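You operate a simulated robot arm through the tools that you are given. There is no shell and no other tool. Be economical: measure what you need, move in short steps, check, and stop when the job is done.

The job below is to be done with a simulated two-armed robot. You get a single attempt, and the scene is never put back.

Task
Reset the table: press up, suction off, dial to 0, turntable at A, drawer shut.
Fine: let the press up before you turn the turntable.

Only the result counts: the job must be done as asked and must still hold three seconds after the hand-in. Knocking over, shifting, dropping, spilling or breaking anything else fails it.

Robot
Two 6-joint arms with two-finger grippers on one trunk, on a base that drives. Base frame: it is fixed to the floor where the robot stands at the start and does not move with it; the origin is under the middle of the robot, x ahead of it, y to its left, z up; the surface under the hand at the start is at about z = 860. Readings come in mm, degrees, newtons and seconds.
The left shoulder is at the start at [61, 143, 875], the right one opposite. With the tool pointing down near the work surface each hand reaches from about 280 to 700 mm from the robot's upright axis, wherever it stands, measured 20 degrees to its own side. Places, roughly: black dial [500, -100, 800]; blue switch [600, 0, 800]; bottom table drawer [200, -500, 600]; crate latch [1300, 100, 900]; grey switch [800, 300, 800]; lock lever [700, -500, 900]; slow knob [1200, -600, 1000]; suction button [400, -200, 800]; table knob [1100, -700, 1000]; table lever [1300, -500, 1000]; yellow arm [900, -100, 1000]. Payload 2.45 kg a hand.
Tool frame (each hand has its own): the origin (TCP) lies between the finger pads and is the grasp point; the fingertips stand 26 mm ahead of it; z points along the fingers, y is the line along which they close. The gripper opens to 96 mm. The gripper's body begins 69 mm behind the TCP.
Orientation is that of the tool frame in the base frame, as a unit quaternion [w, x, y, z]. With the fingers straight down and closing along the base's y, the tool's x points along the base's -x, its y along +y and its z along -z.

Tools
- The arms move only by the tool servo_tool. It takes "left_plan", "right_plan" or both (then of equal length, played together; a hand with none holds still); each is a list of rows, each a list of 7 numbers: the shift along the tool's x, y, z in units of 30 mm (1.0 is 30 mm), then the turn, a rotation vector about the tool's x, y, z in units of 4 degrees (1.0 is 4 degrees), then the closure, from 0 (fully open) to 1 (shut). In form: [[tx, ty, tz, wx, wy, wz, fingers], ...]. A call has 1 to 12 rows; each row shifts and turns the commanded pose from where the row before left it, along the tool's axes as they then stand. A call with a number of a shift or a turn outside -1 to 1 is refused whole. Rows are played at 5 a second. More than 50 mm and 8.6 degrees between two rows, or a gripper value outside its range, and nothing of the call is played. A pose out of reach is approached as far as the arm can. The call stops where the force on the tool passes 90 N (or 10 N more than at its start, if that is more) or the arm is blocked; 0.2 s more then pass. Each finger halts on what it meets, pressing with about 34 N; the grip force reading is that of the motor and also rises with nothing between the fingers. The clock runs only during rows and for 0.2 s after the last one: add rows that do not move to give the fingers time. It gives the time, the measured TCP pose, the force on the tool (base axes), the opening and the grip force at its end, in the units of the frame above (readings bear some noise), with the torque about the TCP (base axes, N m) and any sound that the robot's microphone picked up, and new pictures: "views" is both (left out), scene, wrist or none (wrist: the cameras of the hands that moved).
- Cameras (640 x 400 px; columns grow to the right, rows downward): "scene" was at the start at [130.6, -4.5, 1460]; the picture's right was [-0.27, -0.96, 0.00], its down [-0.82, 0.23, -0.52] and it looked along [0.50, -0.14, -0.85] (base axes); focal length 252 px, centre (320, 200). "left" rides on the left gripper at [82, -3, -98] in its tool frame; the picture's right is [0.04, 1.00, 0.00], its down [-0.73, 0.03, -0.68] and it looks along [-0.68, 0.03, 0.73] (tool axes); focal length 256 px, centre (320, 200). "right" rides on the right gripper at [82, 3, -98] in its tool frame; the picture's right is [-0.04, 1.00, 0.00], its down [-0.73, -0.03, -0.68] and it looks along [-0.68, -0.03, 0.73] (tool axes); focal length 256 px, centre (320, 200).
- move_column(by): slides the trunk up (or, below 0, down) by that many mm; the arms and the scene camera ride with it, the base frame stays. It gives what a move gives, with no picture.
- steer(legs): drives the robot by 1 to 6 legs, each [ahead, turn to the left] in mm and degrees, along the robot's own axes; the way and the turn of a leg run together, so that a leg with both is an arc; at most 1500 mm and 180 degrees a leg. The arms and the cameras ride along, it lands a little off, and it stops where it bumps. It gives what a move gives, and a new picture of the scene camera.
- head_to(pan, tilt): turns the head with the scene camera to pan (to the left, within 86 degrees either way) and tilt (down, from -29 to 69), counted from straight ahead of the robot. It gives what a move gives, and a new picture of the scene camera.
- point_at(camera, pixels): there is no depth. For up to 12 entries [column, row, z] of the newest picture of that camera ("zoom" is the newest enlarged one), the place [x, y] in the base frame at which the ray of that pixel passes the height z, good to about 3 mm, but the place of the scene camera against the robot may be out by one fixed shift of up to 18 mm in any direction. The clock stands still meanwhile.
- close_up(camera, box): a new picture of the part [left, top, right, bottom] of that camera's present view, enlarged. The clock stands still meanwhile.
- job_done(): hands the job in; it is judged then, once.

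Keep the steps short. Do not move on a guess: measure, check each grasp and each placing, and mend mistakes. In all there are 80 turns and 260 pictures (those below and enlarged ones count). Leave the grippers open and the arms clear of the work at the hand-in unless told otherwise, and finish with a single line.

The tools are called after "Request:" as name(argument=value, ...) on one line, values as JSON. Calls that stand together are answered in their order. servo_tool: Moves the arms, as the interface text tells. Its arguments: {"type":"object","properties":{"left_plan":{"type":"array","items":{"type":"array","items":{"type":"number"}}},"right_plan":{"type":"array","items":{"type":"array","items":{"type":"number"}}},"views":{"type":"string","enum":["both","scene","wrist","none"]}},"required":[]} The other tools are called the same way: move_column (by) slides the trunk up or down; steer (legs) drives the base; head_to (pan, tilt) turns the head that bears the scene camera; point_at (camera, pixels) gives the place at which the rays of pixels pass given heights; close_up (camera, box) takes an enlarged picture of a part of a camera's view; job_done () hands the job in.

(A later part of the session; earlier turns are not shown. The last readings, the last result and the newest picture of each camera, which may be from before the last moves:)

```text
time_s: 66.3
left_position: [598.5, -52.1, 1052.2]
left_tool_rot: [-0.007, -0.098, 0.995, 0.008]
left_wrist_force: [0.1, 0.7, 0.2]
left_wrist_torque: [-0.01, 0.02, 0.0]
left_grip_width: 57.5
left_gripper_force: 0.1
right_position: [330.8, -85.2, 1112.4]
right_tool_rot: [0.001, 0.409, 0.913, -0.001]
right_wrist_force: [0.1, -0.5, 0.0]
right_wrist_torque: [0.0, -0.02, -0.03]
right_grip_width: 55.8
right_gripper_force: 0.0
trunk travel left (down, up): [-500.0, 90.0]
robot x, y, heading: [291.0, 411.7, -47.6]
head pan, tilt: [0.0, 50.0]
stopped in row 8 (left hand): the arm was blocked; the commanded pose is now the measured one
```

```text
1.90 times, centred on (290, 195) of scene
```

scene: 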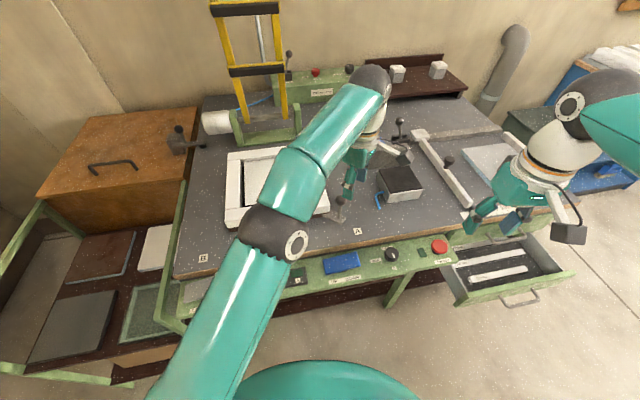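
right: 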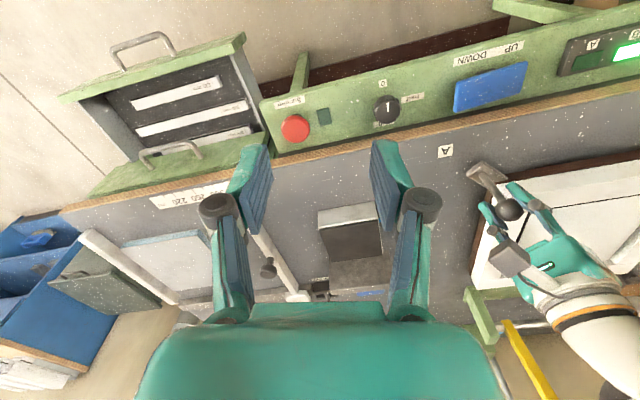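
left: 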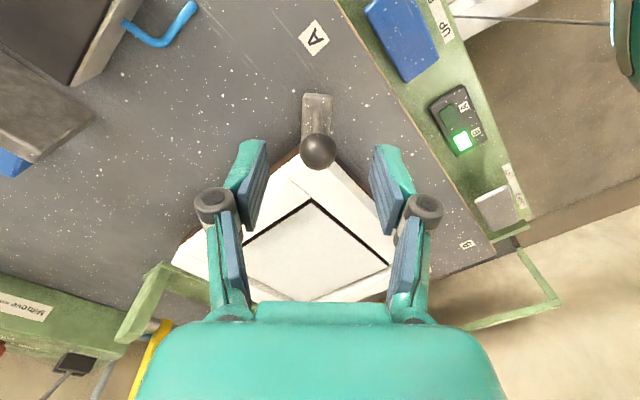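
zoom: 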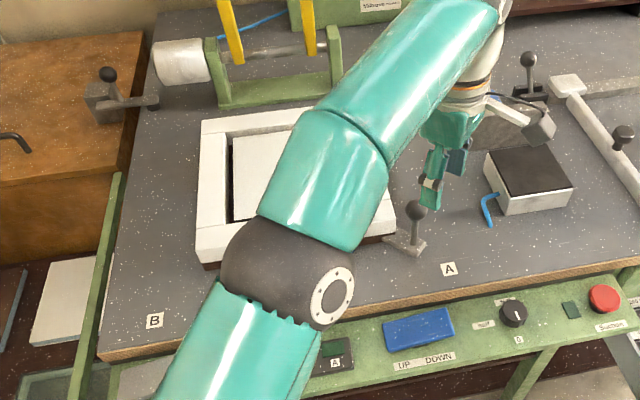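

Row 8 was blocked by the arm's own joint limit, so the earlier "stop" may be the arm rather than the table. The handle is 2–3° short. I'll clear the left hand up and to the left, then finish with the right hand, which reaches this spot better.

Request:
servo_tool(left_plan=[[0, 0, -1, 0, 0, 0, 0.4], [0, 0, -1, 0, 0, 0, 0.4], [0, 0.9, 0, 0, 0, 1, 0.2], [0, 0.9, 0, 0, 0, 1, 0.2], [0, 0.9, 0, 0, 0, 1, 0], [0, 0.9, 0, 0, 0, 1, 0], [0, 0.9, 0, 0, 0, 1, 0], [0.3, 0.8, 0, 0, 0, 1, 0], [0.5, 0.7, 0, 0, 0, 1, 0], [0.5, 0.7, 0, 0, 0, 1, 0], [0.5, 0.7, 0, 0, 0, 1, 0]], views="both")

Request:
close_up(camera="scene", box=[160, 100, 420, 300])

```text
time_s: 68.7
left_position: [564.4, 139.5, 1088.5]
left_tool_rot: [-0.008, 0.218, 0.976, 0.004]
left_wrist_force: [-0.1, 0.0, -0.3]
left_wrist_torque: [0.0, -0.02, 0.02]
left_grip_width: 96.2
left_gripper_force: 0.1
left hand out of reach, approached as far as the arm can: row 1, 2, 3, 4
right_position: [330.2, -83.8, 1112.5]
right_tool_rot: [0.0, 0.408, 0.913, -0.001]
right_wrist_force: [-1.2, -0.2, 0.8]
right_wrist_torque: [0.02, 0.01, 0.01]
right_grip_width: 55.9
right_gripper_force: 0.0
trunk travel left (down, up): [-500.0, 90.0]
robot x, y, heading: [288.8, 409.0, -47.3]
head pan, tilt: [0.0, 50.0]
```

scene: 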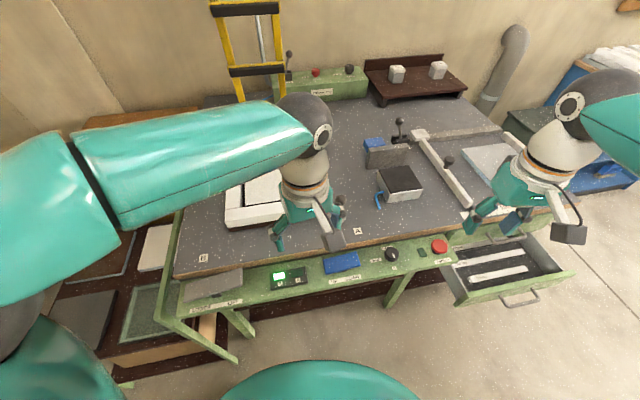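
left: 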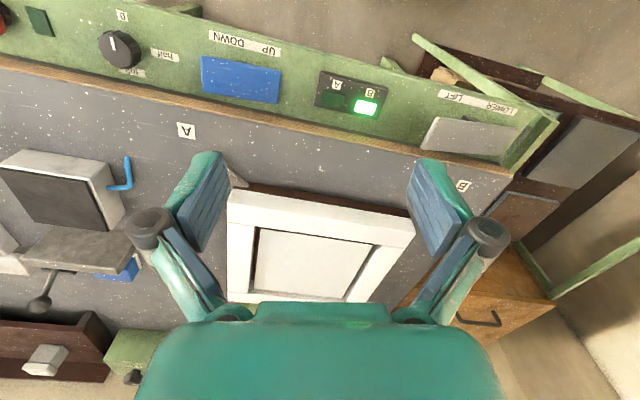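

```text
2.00 times, centred on (290, 200) of scene
```

zoom: 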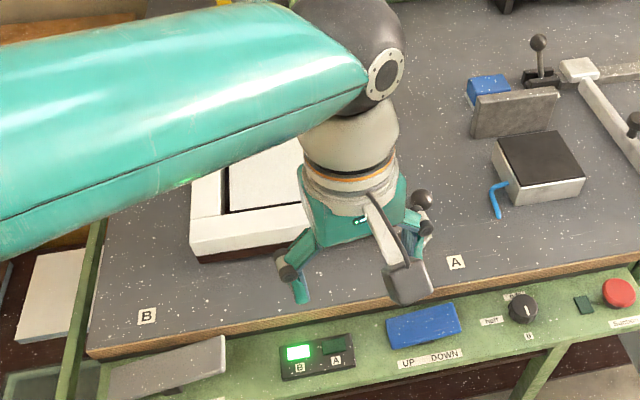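

I'll move the left hand further left and bring the right hand above the ball (about [632,-46]) at tips z 1034.

Request:
servo_tool(left_plan=[[0, 0.9, 0, 0, 0, 0, 0], [0, 0.9, 0, 0, 0, 0, 0], [0, 0.9, 0, 0, 0, 0, 0], [0, 0.9, 0, 0, 0, 0, 0], [0, 0, 0, 0, 0, 0, 0], [0, 0, 0, 0, 0, 0, 0], [0, 0, 0, 0, 0, 0, 0], [0, 0, 0, 0, 0, 0, 0], [0, 0, 0, 0, 0, 0, 0], [0, 0, 0, 0, 0, 0, 0], [0, 0, 0, 0, 0, 0, 0], [0, 0, 0, 0, 0, 0, 0]], right_plan=[[-0.525, 0.758, 0, 0, 0, 0, 0.3], [-0.525, 0.758, 0, 0, 0, 0, 0.3], [-0.525, 0.758, 0, 0, 0, 0, 0.3], [-0.525, 0.758, 0, 0, 0, 0, 0.3], [-0.525, 0.758, 0, 0, 0, 0, 0.3], [-0.525, 0.758, 0.2, 0, 0, 0, 0.3], [-0.525, 0.758, 0.3, 0, 0, 0, 0.3], [-0.525, 0.758, 0.3, 0, 0, 0, 0.3], [-0.525, 0.758, 0.3, 0, 0, 0, 0.3], [-0.525, 0.758, 0.3, 0, 0, 0, 0.3], [-0.525, 0.758, 0.33, 0, 0, 0, 0.3], [0, 0, 0, 0, 0, 0, 0.3]], views="both")

Request:
point_at(camera="right", pixels=[[320, 113, 966]])

```text
time_s: 71.3
left_position: [611.0, 236.6, 1090.9]
left_tool_rot: [-0.007, 0.216, 0.976, 0.005]
left_wrist_force: [-0.4, -0.2, 0.1]
left_wrist_torque: [-0.01, 0.0, -0.01]
left_grip_width: 96.0
left_gripper_force: 0.1
right_position: [632.9, -46.6, 1061.3]
right_tool_rot: [0.0, 0.408, 0.913, 0.0]
right_wrist_force: [-1.1, -0.1, 0.1]
right_wrist_torque: [0.03, 0.02, -0.04]
right_grip_width: 66.9
right_gripper_force: 0.0
trunk travel left (down, up): [-500.0, 90.0]
robot x, y, heading: [289.7, 405.2, -47.4]
head pan, tilt: [0.0, 50.0]
```

scene: 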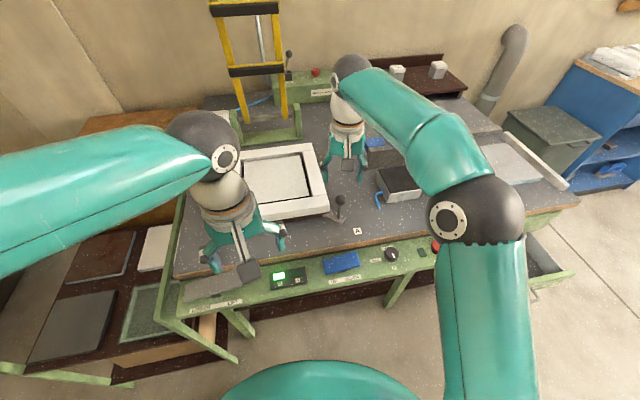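
right: 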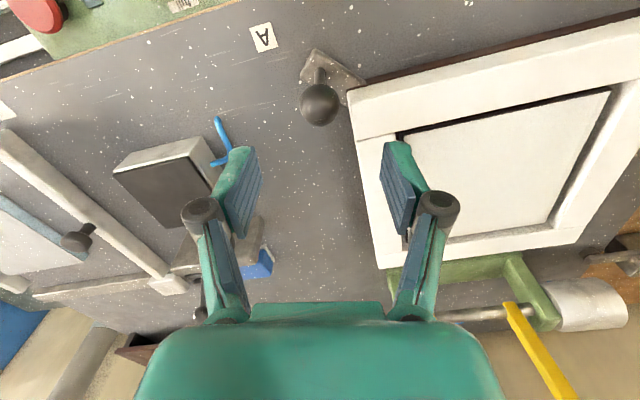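
left: 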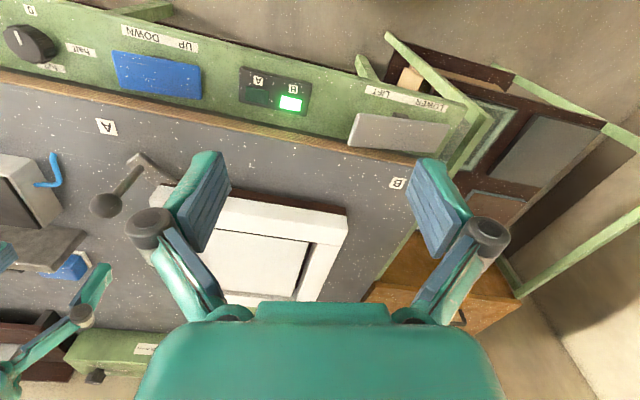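

```text
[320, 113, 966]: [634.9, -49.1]
```

I'll measure whether the tray is parallel to the table edge: tray top front edge (350,95)–(635,25), table edge (10,72)–(230,3), ball (319,104).

Request:
point_at(camera="right", pixels=[[319, 104, 966], [350, 94, 912], [632, 24, 912], [10, 72, 860], [230, 3, 860], [377, 267, 912], [312, 58, 890]])

Request:
point_at(camera="left", pixels=[[106, 205, 966], [348, 218, 912], [10, 75, 860], [400, 158, 860], [106, 127, 860], [397, 184, 860]])

Request:
close_up(camera="right", box=[220, 0, 640, 260])

```text
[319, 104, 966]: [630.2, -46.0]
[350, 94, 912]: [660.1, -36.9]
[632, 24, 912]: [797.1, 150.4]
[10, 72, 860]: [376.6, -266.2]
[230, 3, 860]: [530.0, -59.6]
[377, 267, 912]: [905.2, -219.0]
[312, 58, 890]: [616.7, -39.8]
```

```text
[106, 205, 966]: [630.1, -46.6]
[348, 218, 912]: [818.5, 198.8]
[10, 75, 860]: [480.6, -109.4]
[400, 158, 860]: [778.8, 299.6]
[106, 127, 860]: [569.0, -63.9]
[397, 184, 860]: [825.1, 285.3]
```

```text
1.52 times, centred on (430, 130) of right
```

zoom: 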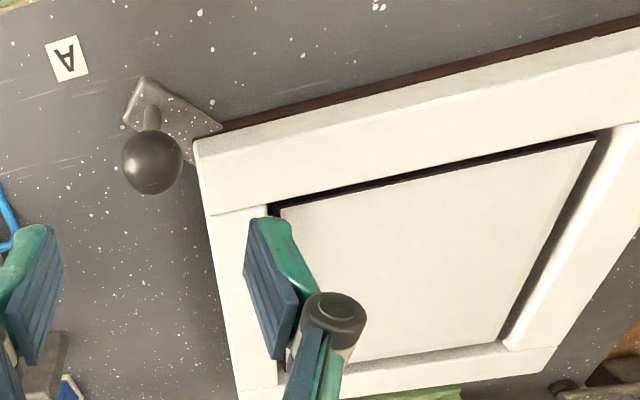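

The tray measures square to the table at the A side (edges 53.8° vs 53.6°), but lamp B is still lit. I'll grip the ball with the right hand, turned to suit, and push gently a little further to see if it clicks home.

Request:
servo_tool(right_plan=[[0, 0, 0, 0, 0, -1, 0.3], [0, 0, 0, 0, 0, -1, 0.3], [0, 0, 0, 0, 0, -1, 0.3], [0, 0, 0, 0, 0, -1, 0.3], [0, 0, 0, 0, 0, -1, 0.3], [0, 0, 0, 0, 0, -1, 0.3], [0, 0, 0, 0, 0, -1, 0.3], [0, 0, 0, 0, 0, -1, 0.3], [0, 0, 0, 0, 0, -1, 0.3], [0, 0, 0, 0, 0, -1, 0.3], [0, 0, 0, 0, 0, -1, 0.3], [0.1, 0, 0, 0, 0, -1, 0.3]], views="none")

Request:
servo_tool(right_plan=[[0, 0, 0.9, 0, 0, 0, 0.3], [0, 0, 0.9, 0, 0, 0, 0.3], [0, 0, 0.9, 0, 0, 0, 0.3], [0, 0, 0.5, 0, 0, 0, 0.3], [0, 0, 0, 0, 0, 0, 0.6], [0, 0, 0, 0, 0, 0, 1], [0, 0, 0, 0, 0, 0, 1], [0, 0, 0, 0, 0, 0, 1]], views="both")

```text
time_s: 73.9
left_position: [612.5, 235.6, 1091.8]
left_tool_rot: [-0.008, 0.217, 0.976, 0.005]
left_wrist_force: [0.6, 0.8, 0.8]
left_wrist_torque: [-0.01, -0.01, -0.01]
left_grip_width: 95.8
left_gripper_force: 0.1
right_position: [629.1, -47.2, 1060.2]
right_tool_rot: [0.0, 0.001, 1.0, 0.0]
right_wrist_force: [0.5, 0.1, 0.1]
right_wrist_torque: [-0.03, -0.01, 0.05]
right_grip_width: 67.1
right_gripper_force: 0.0
trunk travel left (down, up): [-500.0, 90.0]
robot x, y, heading: [290.8, 408.5, -47.8]
head pan, tilt: [0.0, 50.0]
```

```text
time_s: 75.7
left_position: [611.4, 235.3, 1090.7]
left_tool_rot: [-0.009, 0.217, 0.976, 0.006]
left_wrist_force: [0.7, -0.9, -0.3]
left_wrist_torque: [0.0, -0.01, 0.0]
left_grip_width: 96.1
left_gripper_force: 0.1
right_position: [628.7, -45.3, 963.1]
right_tool_rot: [-0.001, 0.002, 1.0, 0.0]
right_wrist_force: [-1.7, 0.9, -2.9]
right_wrist_torque: [-0.01, -0.21, 0.02]
right_grip_width: 29.8
right_gripper_force: 45.3
trunk travel left (down, up): [-500.0, 90.0]
robot x, y, heading: [288.8, 407.5, -47.6]
head pan, tilt: [0.0, 50.0]
```

scene: 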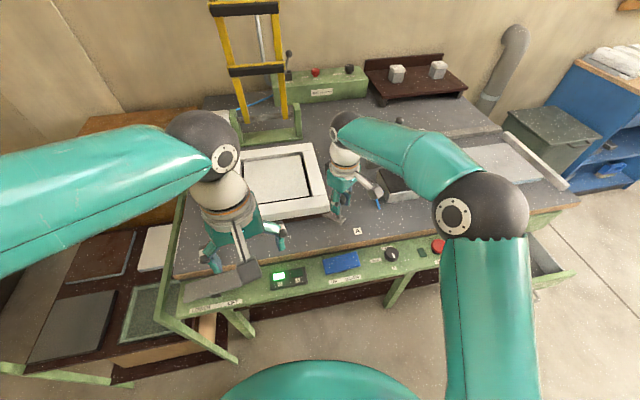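
right: 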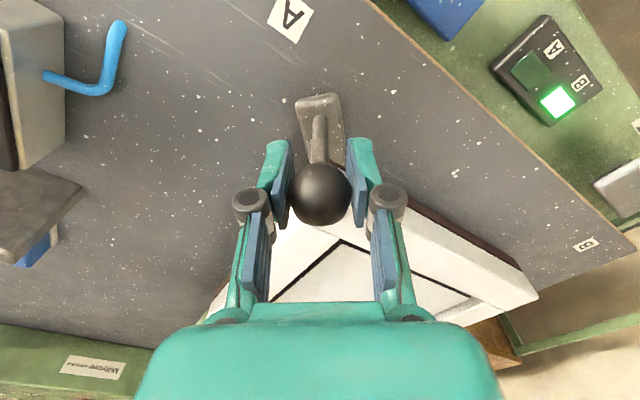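

Gripped. I'll push along the tangent (tool -y) in 3 mm rows.

Request:
servo_tool(right_plan=[[-0.01, -0.1, 0, 0, 0, 0, 1], [-0.01, -0.1, 0, 0, 0, -0.2, 1], [-0.01, -0.1, 0, 0, 0, -0.2, 1], [-0.01, -0.1, 0, 0, 0, -0.2, 1]], views="wrist")

```text
time_s: 76.7
left_position: [609.6, 242.1, 1091.1]
left_tool_rot: [-0.007, 0.216, 0.976, 0.003]
left_wrist_force: [0.0, 0.0, 0.5]
left_wrist_torque: [0.0, 0.02, 0.02]
left_grip_width: 95.8
left_gripper_force: 0.1
right_position: [628.4, -45.6, 963.2]
right_tool_rot: [-0.005, -0.022, 1.0, 0.008]
right_wrist_force: [-9.3, 58.8, -19.1]
right_wrist_torque: [-0.59, -0.83, 0.1]
right_grip_width: 29.9
right_gripper_force: 44.9
trunk travel left (down, up): [-500.0, 90.0]
robot x, y, heading: [286.1, 412.2, -47.7]
head pan, tilt: [0.0, 50.0]
```

right: 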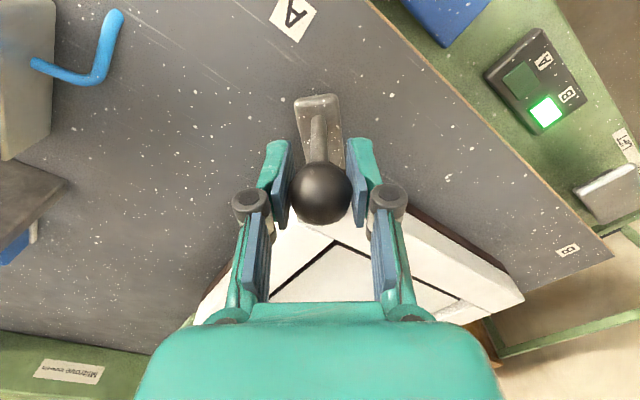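

It's a hard stop: 59 N and no motion. I'll relax the push, release, rise straight up, and measure the tray's angle carefully.

Request:
servo_tool(right_plan=[[0.02, 0.35, 0, 0, 0, 0.6, 1], [0, 0, 0, 0, 0, 0, 0.3], [0, 0, 0, 0, 0, 0, 0.3], [0, 0, -0.8, 0, 0, 0, 0.3], [0, 0, -1, 0, 0, 0, 0.3], [0, 0, -1, 0, 0, 0, 0.3], [0.9, -0.3, -0.8, 0, 0, 0, 0.3], [0.9, -0.3, 0, 0, 0, 0, 0.3], [0.9, -0.3, 0, 0, 0, 0, 0.3], [0.9, -0.3, 0, 0, 0, 0, 0.3], [0.9, -0.3, 0, 0, 0, 0, 0.3]], left_plan=[[0, 0, 0, 0, 0, 0, 0], [0, 0, 0, 0, 0, 0, 0], [0, 0, 0, 0, 0, 0, 0], [0, 0, 0, 0, 0, 0, 0], [0, 0, 0, 0, 0, 0, 0], [0, 0, 0, 0, 0, 0, 0], [0, 0, 0, 0, 0, 0, 0], [0.3, 0.3, 0, 0, 0, 0, 0], [0.3, 0.3, 0, 0, 0, 0, 0], [0.3, 0.3, 0, 0, 0, 0, 0], [0.3, 0.3, 0, 0, 0, 0, 0]], views="both")

Request:
close_up(camera="right", box=[280, 0, 640, 220])

Request:
close_up(camera="scene", box=[160, 90, 420, 300])

```text
time_s: 79.1
left_position: [592.9, 282.6, 1092.2]
left_tool_rot: [-0.008, 0.217, 0.976, 0.005]
left_wrist_force: [-0.2, 0.3, 0.8]
left_wrist_torque: [0.0, -0.05, 0.01]
left_grip_width: 96.0
left_gripper_force: 0.1
right_position: [491.2, -94.8, 1071.5]
right_tool_rot: [0.0, 0.001, 1.0, 0.0]
right_wrist_force: [-0.9, 0.0, 0.3]
right_wrist_torque: [-0.02, -0.02, 0.0]
right_grip_width: 67.5
right_gripper_force: 0.0
trunk travel left (down, up): [-500.0, 90.0]
robot x, y, heading: [292.4, 408.6, -47.5]
head pan, tilt: [0.0, 50.0]
```

scene: 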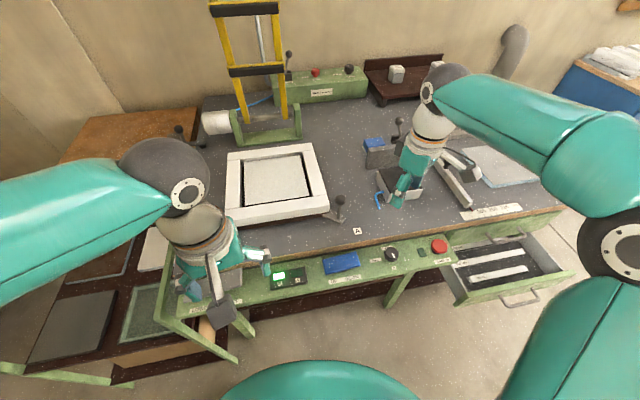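
right: 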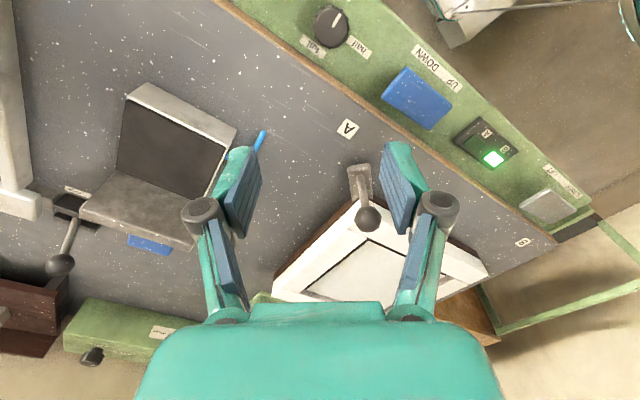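
left: 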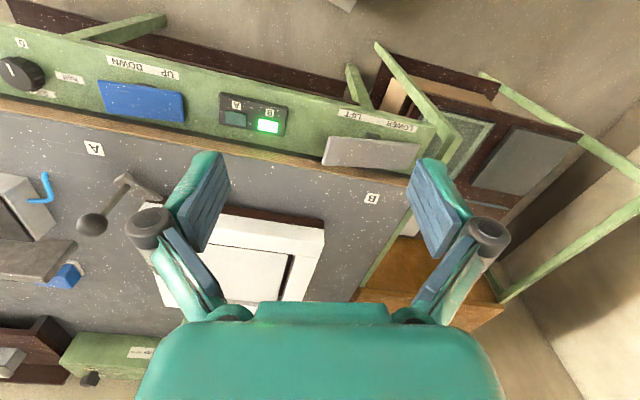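

```text
1.78 times, centred on (460, 110) of right
```

zoom: 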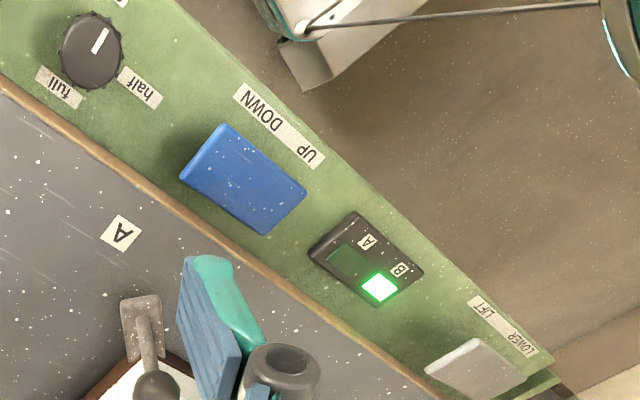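

```text
1.90 times, centred on (290, 195) of scene
```

zoom: 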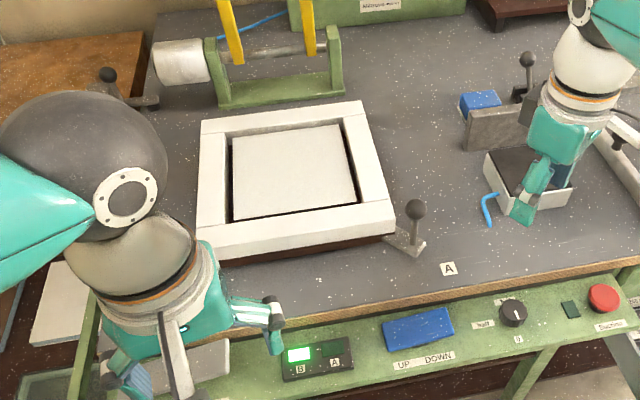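

I'll measure the tray corners in this enlarged scene picture: back-left (202,122), back-right (363,102), front-right (395,207), front-left (196,238), plus the labels and table edge.

Request:
point_at(camera="zoom", pixels=[[202, 122, 912], [363, 102, 912], [395, 207, 912], [196, 238, 912], [448, 269, 860], [300, 315, 860], [620, 253, 860], [415, 209, 966], [232, 142, 912], [344, 127, 912], [356, 203, 900], [232, 219, 900]])

```text
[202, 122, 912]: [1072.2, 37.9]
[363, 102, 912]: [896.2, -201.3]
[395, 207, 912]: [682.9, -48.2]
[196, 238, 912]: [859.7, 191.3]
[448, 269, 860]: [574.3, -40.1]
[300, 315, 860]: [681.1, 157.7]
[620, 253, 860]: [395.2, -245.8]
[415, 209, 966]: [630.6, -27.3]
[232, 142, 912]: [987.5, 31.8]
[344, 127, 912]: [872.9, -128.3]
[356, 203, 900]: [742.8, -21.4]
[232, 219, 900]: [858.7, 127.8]
```

All four tray edges lie at 53.6–54.3° against the A–B line at 53.7°, so the tray has turned a full 90° to its hard stop with the handle at A. I'll re-check the lamp later. Next is the drawer: I'll back off and turn along the table.

Request:
steer(legs=[[-210, 0], [0, -76]])

Request:
head_to(pan=10, tilt=40)

```text
time_s: 84.5
left_position: [95.7, 236.0, 1092.2]
left_tool_rot: [-0.003, 0.773, 0.634, 0.009]
left_wrist_force: [1.8, -0.3, -0.2]
left_wrist_torque: [0.02, -0.02, -0.02]
left_grip_width: 96.0
left_gripper_force: 0.0
right_position: [-294.7, 245.4, 1070.0]
right_tool_rot: [-0.001, 0.619, 0.785, 0.001]
right_wrist_force: [-0.2, -0.3, 0.6]
right_wrist_torque: [0.01, -0.03, 0.0]
right_grip_width: 67.2
right_gripper_force: 0.0
trunk travel left (down, up): [-500.0, 90.0]
robot x, y, heading: [189.3, 534.0, -123.8]
head pan, tilt: [0.0, 50.0]
```

scene: 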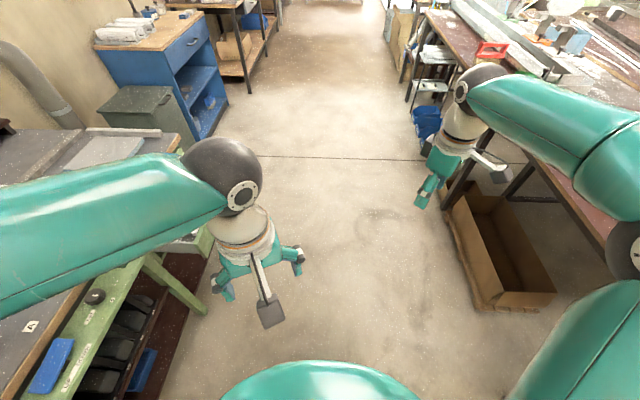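

```text
time_s: 85.2
left_position: [98.5, 234.4, 1091.6]
left_tool_rot: [-0.004, 0.773, 0.634, 0.009]
left_wrist_force: [0.7, -0.5, 0.1]
left_wrist_torque: [0.06, 0.04, 0.02]
left_grip_width: 96.0
left_gripper_force: 0.1
right_position: [-291.7, 244.6, 1072.5]
right_tool_rot: [-0.001, 0.619, 0.785, 0.0]
right_wrist_force: [0.4, -0.3, -0.3]
right_wrist_torque: [0.06, 0.04, 0.0]
right_grip_width: 67.3
right_gripper_force: 0.0
trunk travel left (down, up): [-500.0, 90.0]
robot x, y, heading: [183.7, 531.6, -123.9]
head pan, tilt: [10.0, 40.0]
```

scene: 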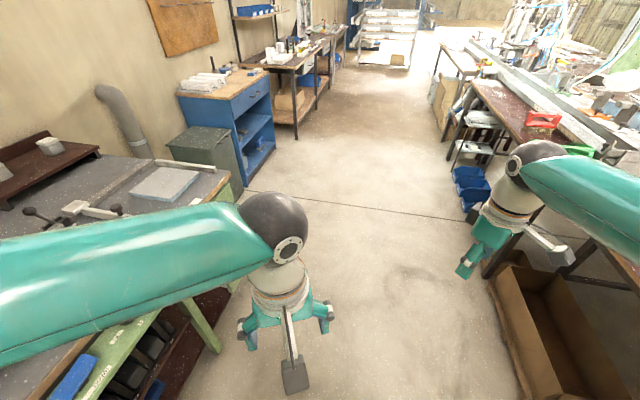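

There's another bench and a box on the floor to the right. I'll measure clearances before driving on.

Request:
point_at(camera="scene", pixels=[[495, 275, 250], [530, 395, 250], [475, 80, 850], [600, 240, 850], [460, 185, 150], [560, 148, 850], [220, 350, 50], [245, 190, 300]])

```text
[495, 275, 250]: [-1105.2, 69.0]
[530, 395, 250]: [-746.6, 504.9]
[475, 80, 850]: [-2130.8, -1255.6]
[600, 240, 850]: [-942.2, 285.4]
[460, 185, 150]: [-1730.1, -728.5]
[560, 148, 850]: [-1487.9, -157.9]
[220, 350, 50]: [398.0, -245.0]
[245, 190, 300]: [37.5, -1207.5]
```

The corridor is wide enough. Driving: veer 6° away from the table, ahead 750, then turn left 96° to face the drawer.

Request:
steer(legs=[[0, -6], [750, 0], [0, 96]])

Request:
head_to(pan=-10, tilt=50)

```text
time_s: 93.5
left_position: [-27.9, -215.2, 1091.5]
left_tool_rot: [-0.008, 0.236, 0.972, 0.004]
left_wrist_force: [0.7, 0.4, -0.4]
left_wrist_torque: [-0.07, 0.01, -0.02]
left_grip_width: 95.8
left_gripper_force: 0.1
right_position: [-144.7, -589.3, 1073.0]
right_tool_rot: [-0.002, 0.023, 1.0, 0.0]
right_wrist_force: [0.0, 1.2, 0.9]
right_wrist_torque: [-0.03, 0.02, -0.01]
right_grip_width: 67.5
right_gripper_force: 0.2
trunk travel left (down, up): [-500.0, 90.0]
robot x, y, heading: [-330.9, -74.8, -48.0]
head pan, tilt: [10.0, 40.0]
stopped in leg 3: the robot was blocked; the commanded pose is now the measured one
```

scene: 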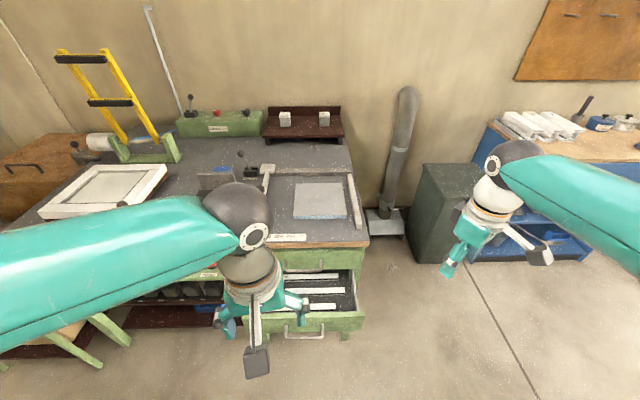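

```text
time_s: 94.3
left_position: [-30.0, -216.0, 1092.7]
left_tool_rot: [-0.008, 0.237, 0.972, 0.005]
left_wrist_force: [0.4, 0.3, -0.3]
left_wrist_torque: [0.01, 0.02, 0.0]
left_grip_width: 95.9
left_gripper_force: 0.0
right_position: [-146.3, -590.7, 1072.1]
right_tool_rot: [-0.001, 0.023, 1.0, -0.001]
right_wrist_force: [0.1, 0.5, 0.3]
right_wrist_torque: [0.0, 0.0, 0.03]
right_grip_width: 67.0
right_gripper_force: 0.0
trunk travel left (down, up): [-500.0, 90.0]
robot x, y, heading: [-327.7, -73.3, -47.8]
head pan, tilt: [-10.0, 50.0]
```

scene: 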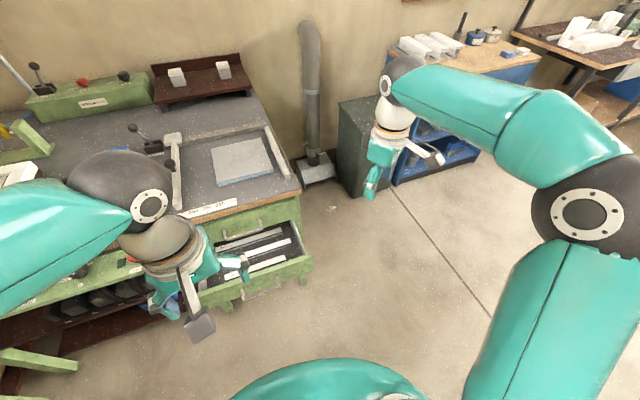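

The turn stopped at -48°, blocked by something. I'll check what is near on the left, the drawer front, and floor points.

Request:
head_to(pan=40, tilt=55)

Request:
head_to(pan=-75, tilt=50)

```text
time_s: 95.5
left_position: [-30.7, -217.1, 1093.4]
left_tool_rot: [-0.008, 0.237, 0.972, 0.006]
left_wrist_force: [1.0, 0.3, -0.4]
left_wrist_torque: [-0.01, -0.03, 0.0]
left_grip_width: 96.0
left_gripper_force: 0.1
right_position: [-146.6, -591.4, 1072.7]
right_tool_rot: [-0.001, 0.023, 1.0, -0.001]
right_wrist_force: [0.1, -0.8, 0.4]
right_wrist_torque: [-0.02, -0.03, 0.0]
right_grip_width: 67.1
right_gripper_force: 0.1
trunk travel left (down, up): [-500.0, 90.0]
robot x, y, heading: [-329.4, -76.9, -47.8]
head pan, tilt: [40.0, 55.0]
```

scene: 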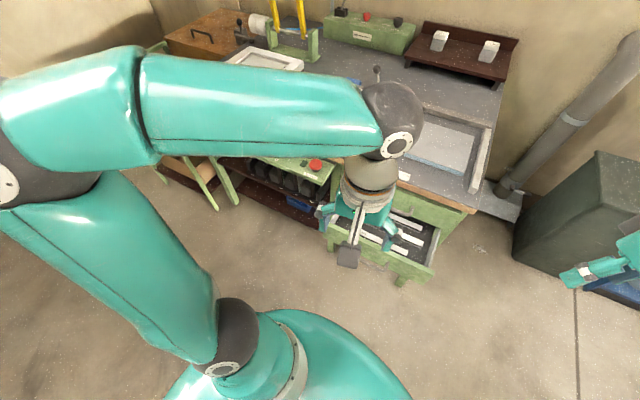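

```text
time_s: 97.4
left_position: [-29.6, -217.6, 1093.1]
left_tool_rot: [-0.009, 0.237, 0.972, 0.006]
left_wrist_force: [0.3, 0.1, -0.2]
left_wrist_torque: [-0.03, -0.02, 0.02]
left_grip_width: 95.9
left_gripper_force: 0.1
right_position: [-146.7, -590.6, 1073.7]
right_tool_rot: [-0.001, 0.022, 1.0, -0.001]
right_wrist_force: [-0.1, 0.5, 0.0]
right_wrist_torque: [0.02, 0.02, 0.01]
right_grip_width: 67.2
right_gripper_force: 0.0
trunk travel left (down, up): [-500.0, 90.0]
robot x, y, heading: [-332.9, -77.0, -47.9]
head pan, tilt: [-75.0, 50.0]
```

scene: 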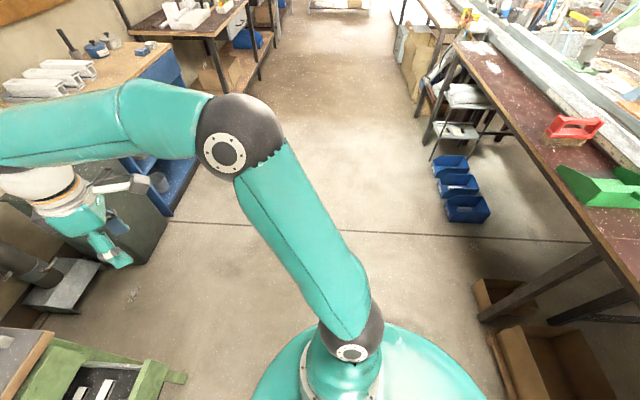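

I'll check distances to the box on the right and the base's own edge.

Request:
point_at(camera="scene", pixels=[[490, 330, 200], [510, 398, 200], [475, 290, 200], [440, 350, 250], [480, 320, 850], [250, 380, 250], [185, 378, 600], [30, 340, 860]])

```text
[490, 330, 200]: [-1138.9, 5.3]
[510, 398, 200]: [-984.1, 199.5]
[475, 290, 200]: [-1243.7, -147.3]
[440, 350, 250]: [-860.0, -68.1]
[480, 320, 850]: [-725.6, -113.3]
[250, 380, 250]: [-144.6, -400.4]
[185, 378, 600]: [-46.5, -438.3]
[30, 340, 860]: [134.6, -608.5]
```

Nothing obviously touched; I won't turn further left. I'll look straight at the drawer front.

Request:
head_to(pan=5, tilt=58)

Request:
close_up(camera="scene", box=[200, 100, 440, 300])

Request:
servo_tool(right_plan=[[0, 0, 0, 0, 0, 0, 0.6]], left_plan=[[0, 0, 0, 0, 0, 0, 0]], views="wrist")

```text
time_s: 99.0
left_position: [-29.4, -216.7, 1092.9]
left_tool_rot: [-0.007, 0.237, 0.972, 0.006]
left_wrist_force: [-0.3, -0.1, 0.2]
left_wrist_torque: [0.0, 0.02, 0.0]
left_grip_width: 95.9
left_gripper_force: 0.1
right_position: [-146.5, -590.9, 1073.1]
right_tool_rot: [-0.002, 0.023, 1.0, -0.001]
right_wrist_force: [-0.3, -0.5, 0.0]
right_wrist_torque: [0.02, -0.01, -0.02]
right_grip_width: 67.4
right_gripper_force: 0.0
trunk travel left (down, up): [-500.0, 90.0]
robot x, y, heading: [-331.0, -79.2, -47.6]
head pan, tilt: [5.0, 58.0]
```

scene: 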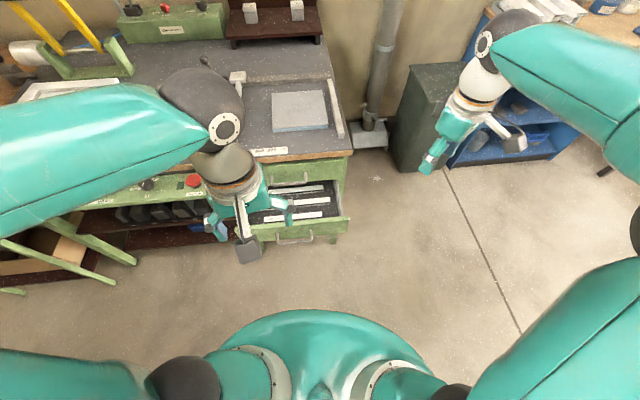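

```text
2.00 times, centred on (320, 200) of scene
```

zoom: 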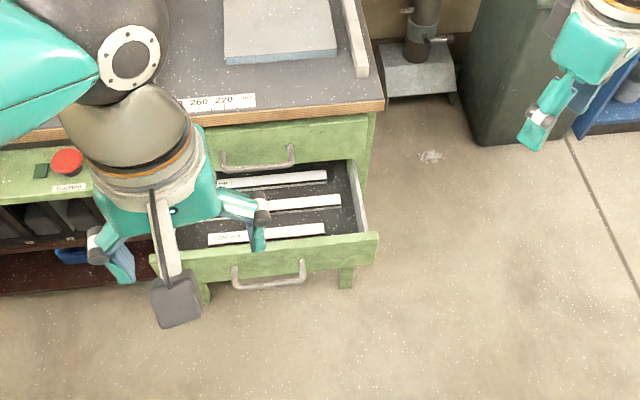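

```text
time_s: 99.4
left_position: [-30.1, -216.5, 1093.4]
left_tool_rot: [-0.008, 0.237, 0.972, 0.005]
left_wrist_force: [-0.4, -0.6, 0.4]
left_wrist_torque: [-0.01, -0.05, -0.02]
left_grip_width: 96.0
left_gripper_force: 0.0
right_position: [-146.5, -591.0, 1072.9]
right_tool_rot: [-0.001, 0.023, 1.0, -0.002]
right_wrist_force: [0.1, -0.3, -0.7]
right_wrist_torque: [0.01, 0.0, 0.0]
right_grip_width: 38.6
right_gripper_force: 0.1
trunk travel left (down, up): [-500.0, 90.0]
robot x, y, heading: [-331.9, -79.7, -47.6]
head pan, tilt: [5.0, 58.0]
```

right: 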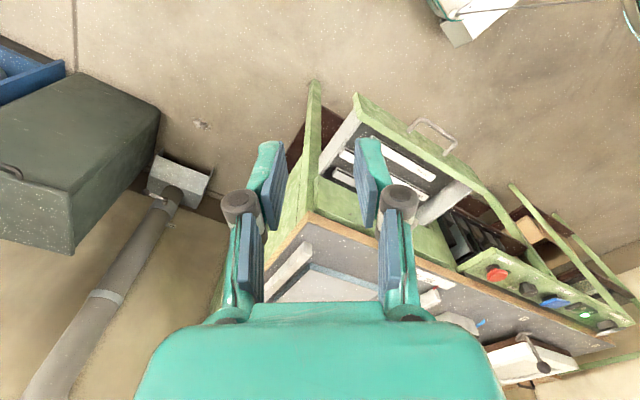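
left: 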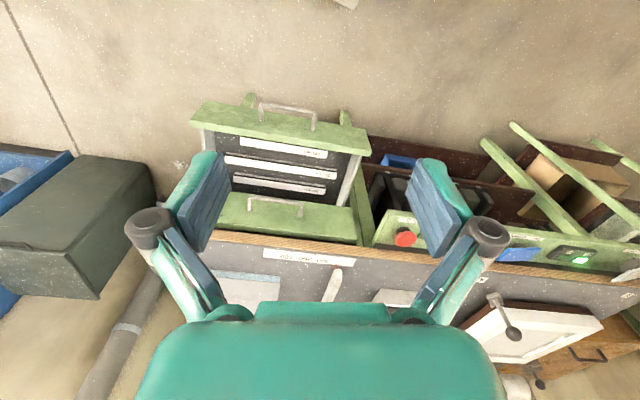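

I'll triangulate the drawer front's top corners: left (192,123) and (370,153), right (357,97) and (520,222). I'll also do the suction button for scale, and the tabletop edge.

Request:
point_at(camera="left", pixels=[[192, 123, 600], [192, 123, 700], [370, 153, 600], [370, 153, 700], [290, 108, 550], [290, 108, 650], [215, 233, 860], [350, 253, 860], [220, 205, 750], [355, 233, 750]])

Request:
point_at(camera="right", pixels=[[357, 97, 600], [357, 97, 700], [520, 220, 600], [520, 220, 700], [432, 133, 550], [432, 133, 650], [308, 215, 860]])

Request:
close_up(camera="left", box=[150, 60, 450, 260])

```text
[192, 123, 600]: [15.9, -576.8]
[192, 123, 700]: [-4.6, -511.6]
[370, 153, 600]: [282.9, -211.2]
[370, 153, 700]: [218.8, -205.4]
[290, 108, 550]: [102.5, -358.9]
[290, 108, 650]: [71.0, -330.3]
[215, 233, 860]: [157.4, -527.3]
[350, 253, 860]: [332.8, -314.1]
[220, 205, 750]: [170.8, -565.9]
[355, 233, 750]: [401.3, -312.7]
```

```text
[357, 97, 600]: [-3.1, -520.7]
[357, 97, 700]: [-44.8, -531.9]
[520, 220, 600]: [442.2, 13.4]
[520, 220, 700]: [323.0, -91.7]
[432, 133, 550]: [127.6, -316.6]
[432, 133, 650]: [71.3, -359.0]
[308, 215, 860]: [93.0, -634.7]
```

```text
2.00 times, centred on (300, 160) of left
```

zoom: 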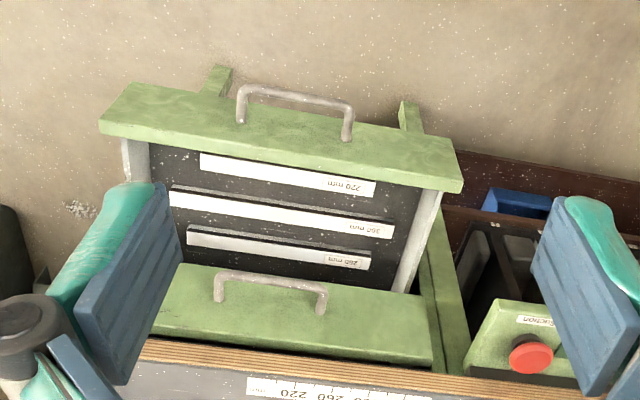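

The drawer front's top edge is at about n = 304 mm (along the table normal), with the handle centre at about [79,-337,625]. It needs about 150 mm of push along [0.81,-0.59]. The left hand suits this. I'll lower the trunk 200 mm, then close the left fingers and tilt them forward.

Request:
move_column(by=-200)

Request:
servo_tool(left_plan=[[0, 0, 0, 0, 0, 1, 1], [0, 0, 0, 0, 0, 1, 1], [0, 0, 0, 0, -1, 0, 1], [0, 0, 0, 0, -1, 0, 1], [0, 0, 0, 0, -1, 0, 1], [0, 0, 0, 0, -1, 0, 1], [0, 0, 0, 0, -1, 0, 1], [0, 0, 0, 0, -1, 0, 1], [0, 0, 0, 0, -1, 0, 1], [0, 0, 0, 0, -1, 0, 1], [0, 0, 0, 0, -1, 0, 1], [0, 0, 0, 0, -1, 0, 1]], views="both")

```text
time_s: 101.5
left_position: [-30.1, -216.7, 892.9]
left_tool_rot: [-0.008, 0.237, 0.972, 0.006]
left_wrist_force: [-0.6, 0.2, 0.5]
left_wrist_torque: [-0.02, 0.0, 0.0]
left_grip_width: 95.9
left_gripper_force: 0.0
right_position: [-146.2, -590.5, 872.7]
right_tool_rot: [0.0, 0.023, 1.0, -0.001]
right_wrist_force: [0.1, 0.5, 0.5]
right_wrist_torque: [-0.02, 0.01, 0.03]
right_grip_width: 38.5
right_gripper_force: 0.0
trunk travel left (down, up): [-300.0, 290.0]
robot x, y, heading: [-333.0, -77.7, -47.7]
head pan, tilt: [5.0, 58.0]
```

```text
time_s: 104.3
left_position: [-10.7, -225.6, 909.8]
left_tool_rot: [0.309, 0.235, 0.914, -0.114]
left_wrist_force: [0.0, -0.8, -0.6]
left_wrist_torque: [-0.02, 0.0, 0.02]
left_grip_width: 0.0
left_gripper_force: 28.6
right_position: [-146.8, -590.6, 871.3]
right_tool_rot: [-0.001, 0.022, 1.0, -0.001]
right_wrist_force: [-0.1, 0.7, 0.5]
right_wrist_torque: [0.03, -0.01, -0.01]
right_grip_width: 38.3
right_gripper_force: 0.1
trunk travel left (down, up): [-300.0, 290.0]
robot x, y, heading: [-328.0, -73.7, -47.8]
head pan, tilt: [5.0, 58.0]
stopped in row 12 (left hand): the arm was blocked; the commanded pose is now the measured one
```

scene: 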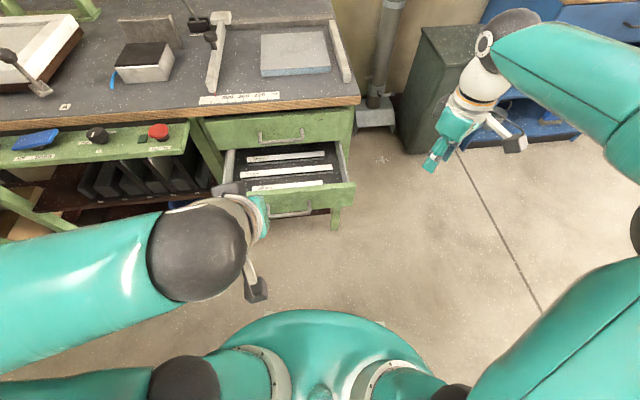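
left: 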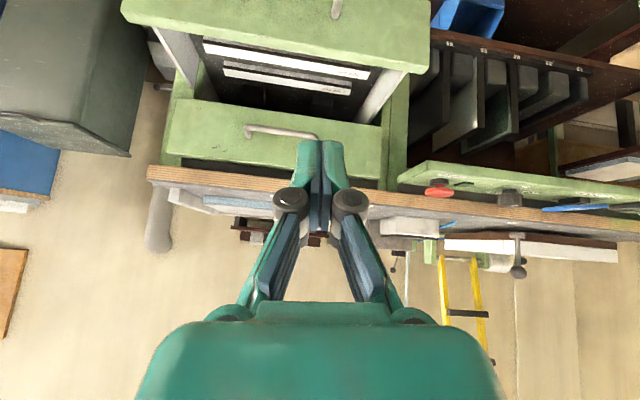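

The tilt reached about 39°, enough. I'll lower the hand toward a point in front of the drawer face, stopping short to check.

Request:
servo_tool(left_plan=[[0.12, -0.13, 0.87, 0, 0, 0, 1], [0.12, -0.13, 0.87, 0, 0, 0, 1], [0.12, -0.13, 0.87, 0, 0, 0, 1], [0.12, -0.13, 0.87, 0, 0, 0, 1], [0.12, -0.13, 0.87, 0, 0, 0, 1], [0.12, -0.13, 0.87, 0, 0, 0, 1], [0.12, -0.13, 0.87, 0, 0, 0, 1], [0.12, -0.13, 0.6, 0, 0, 0, 1]], views="both")

```text
time_s: 106.1
left_position: [56.7, -312.2, 735.5]
left_tool_rot: [0.309, 0.237, 0.914, -0.113]
left_wrist_force: [-0.9, -0.4, -0.2]
left_wrist_torque: [-0.01, 0.01, -0.02]
left_grip_width: 0.0
left_gripper_force: 28.4
right_position: [-147.2, -591.0, 873.4]
right_tool_rot: [0.0, 0.022, 1.0, -0.001]
right_wrist_force: [1.0, 0.2, 0.0]
right_wrist_torque: [0.0, 0.0, -0.02]
right_grip_width: 38.3
right_gripper_force: 0.1
trunk travel left (down, up): [-300.0, 290.0]
robot x, y, heading: [-327.9, -77.9, -47.7]
head pan, tilt: [5.0, 58.0]
```

scene: 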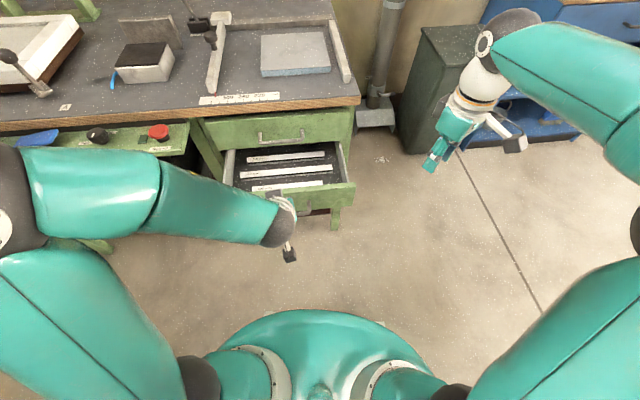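
left: 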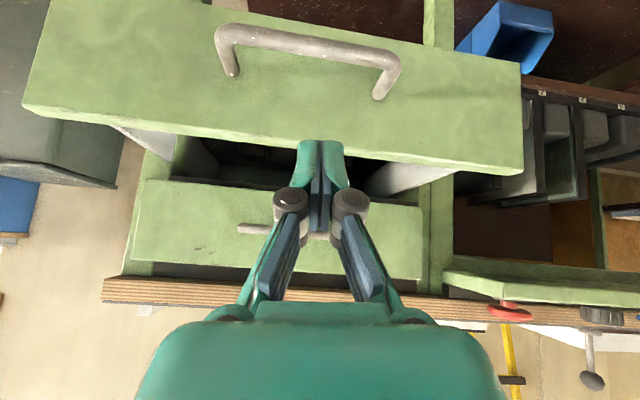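

I'll locate the top edge of the drawer face near (320,140) and the handle (310,45) from here.

Request:
point_at(camera="left", pixels=[[280, 137, 650], [280, 137, 680], [280, 137, 700], [310, 45, 600], [310, 45, 630], [310, 45, 660], [25, 105, 680], [522, 168, 680], [330, 100, 640], [330, 100, 660]])

```text
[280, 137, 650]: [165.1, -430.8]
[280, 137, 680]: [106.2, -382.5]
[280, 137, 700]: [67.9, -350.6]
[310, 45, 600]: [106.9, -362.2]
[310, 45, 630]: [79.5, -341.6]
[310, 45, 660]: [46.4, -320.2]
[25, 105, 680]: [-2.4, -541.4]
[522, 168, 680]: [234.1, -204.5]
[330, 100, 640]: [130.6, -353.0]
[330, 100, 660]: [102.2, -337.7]
```

The top edge is at z 682, n 308, and the handle is at z 627. I'll bring the tips to z about 661 just before the face, then push 4 rows of 12 mm along the normal.

Request:
servo_tool(left_plan=[[-0.03, -0.11, 0.8, 0, 0, 0, 1], [-0.03, -0.11, 0.8, 0, 0, 0, 1], [-0.04, -0.12, 0.8, 0, 0, 0, 1], [-0.31, -0.043, 0.249, 0, 0, 0, 1], [-0.31, -0.043, 0.249, 0, 0, 0, 1], [-0.31, -0.043, 0.249, 0, 0, 0, 1], [-0.31, -0.043, 0.249, 0, 0, 0, 1]], views="both")

```text
time_s: 107.7
left_position: [127.8, -377.3, 683.4]
left_tool_rot: [0.31, 0.236, 0.914, -0.113]
left_wrist_force: [-0.3, 0.5, 0.4]
left_wrist_torque: [0.02, 0.02, 0.0]
left_grip_width: 0.1
left_gripper_force: 28.6
right_position: [-145.4, -590.9, 872.3]
right_tool_rot: [-0.001, 0.023, 1.0, -0.001]
right_wrist_force: [-0.3, -0.1, -0.3]
right_wrist_torque: [0.02, 0.03, 0.01]
right_grip_width: 38.5
right_gripper_force: 0.2
trunk travel left (down, up): [-300.0, 290.0]
robot x, y, heading: [-328.6, -78.3, -47.7]
head pan, tilt: [5.0, 58.0]
```

scene: 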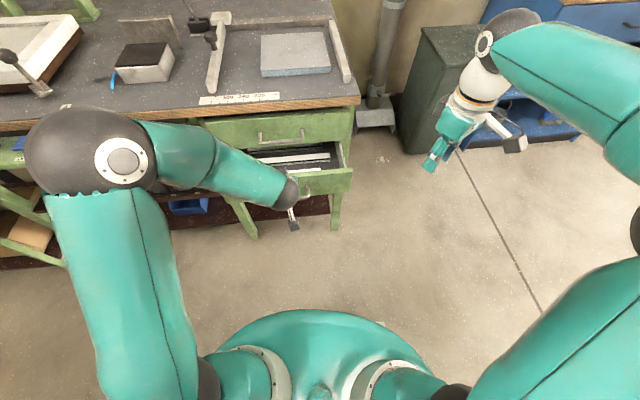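
left: 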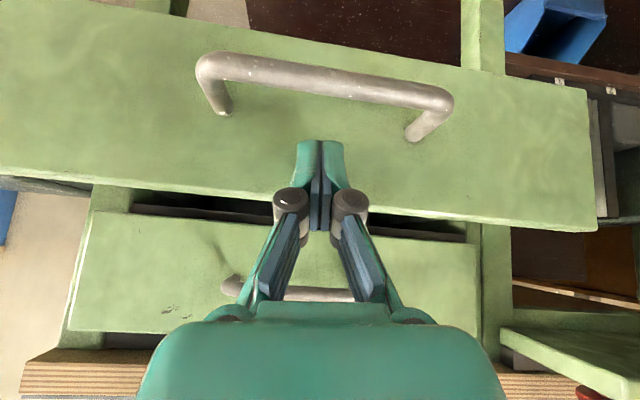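

The drawer is sliding with hardly any force. Before pushing further I'll check the left elbow's clearance to the panel.

Request:
head_to(pan=35, tilt=50)

```text
time_s: 108.7
left_position: [127.0, -377.4, 683.7]
left_tool_rot: [0.311, 0.237, 0.914, -0.113]
left_wrist_force: [1.1, 0.1, 0.7]
left_wrist_torque: [0.03, 0.02, -0.02]
left_grip_width: 0.1
left_gripper_force: 28.8
right_position: [-146.6, -590.5, 872.3]
right_tool_rot: [0.0, 0.024, 1.0, 0.0]
right_wrist_force: [0.1, 0.6, 0.4]
right_wrist_torque: [-0.01, -0.01, 0.0]
right_grip_width: 38.5
right_gripper_force: 0.1
trunk travel left (down, up): [-300.0, 290.0]
robot x, y, heading: [-331.8, -72.9, -47.8]
head pan, tilt: [35.0, 50.0]
```

scene: 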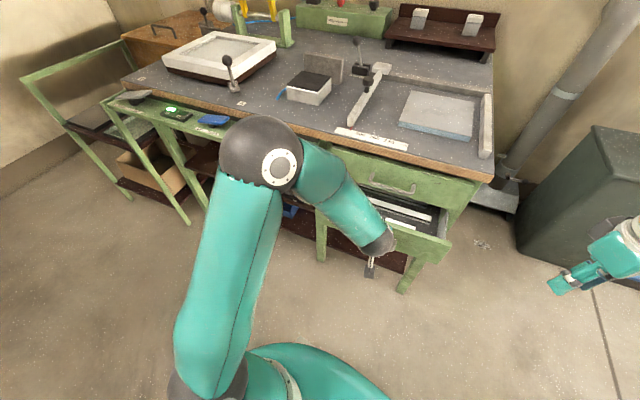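

I'll estimate the elbow's height from its ray.

Request:
point_at(camera="scene", pixels=[[258, 150, 750], [258, 150, 850], [258, 150, 950], [258, 150, 1050], [258, 190, 850]])

```text
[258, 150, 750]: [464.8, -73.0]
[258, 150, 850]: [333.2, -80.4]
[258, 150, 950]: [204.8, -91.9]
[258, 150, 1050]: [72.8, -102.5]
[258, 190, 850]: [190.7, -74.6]
```

The elbow is at about z 950–1050 and n about 170–220, well clear. Continuing the push 6 rows of 12 mm.

Request:
servo_tool(left_plan=[[-0.31, -0.043, 0.249, 0, 0, 0, 1], [-0.31, -0.043, 0.249, 0, 0, 0, 1], [-0.31, -0.043, 0.249, 0, 0, 0, 1], [-0.31, -0.043, 0.249, 0, 0, 0, 1], [-0.31, -0.043, 0.249, 0, 0, 0, 1], [-0.31, -0.043, 0.249, 0, 0, 0, 1]], views="both")

```text
time_s: 110.1
left_position: [186.8, -421.6, 682.0]
left_tool_rot: [0.31, 0.237, 0.914, -0.113]
left_wrist_force: [-0.1, 0.0, 0.0]
left_wrist_torque: [0.03, 0.0, 0.03]
left_grip_width: 0.3
left_gripper_force: 28.4
right_position: [-145.9, -590.4, 872.1]
right_tool_rot: [-0.001, 0.023, 1.0, -0.001]
right_wrist_force: [0.6, -0.4, -0.8]
right_wrist_torque: [0.02, 0.02, 0.01]
right_grip_width: 38.1
right_gripper_force: 0.1
trunk travel left (down, up): [-300.0, 290.0]
robot x, y, heading: [-330.4, -78.0, -47.8]
head pan, tilt: [35.0, 50.0]
```

scene: 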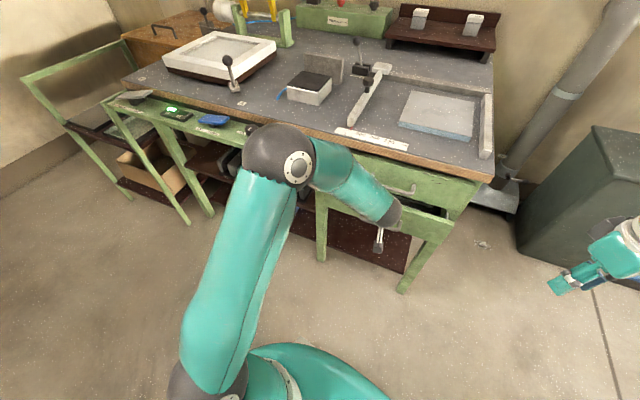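
left: 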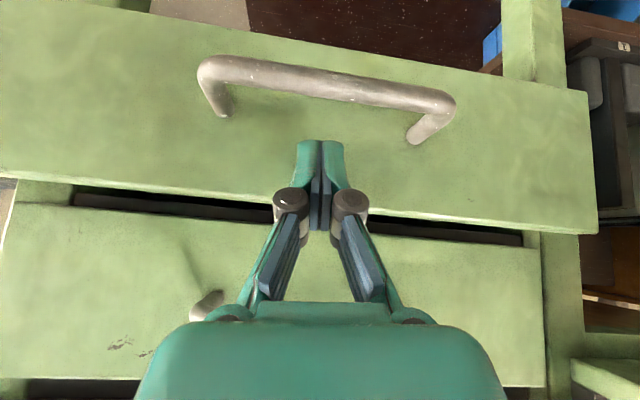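

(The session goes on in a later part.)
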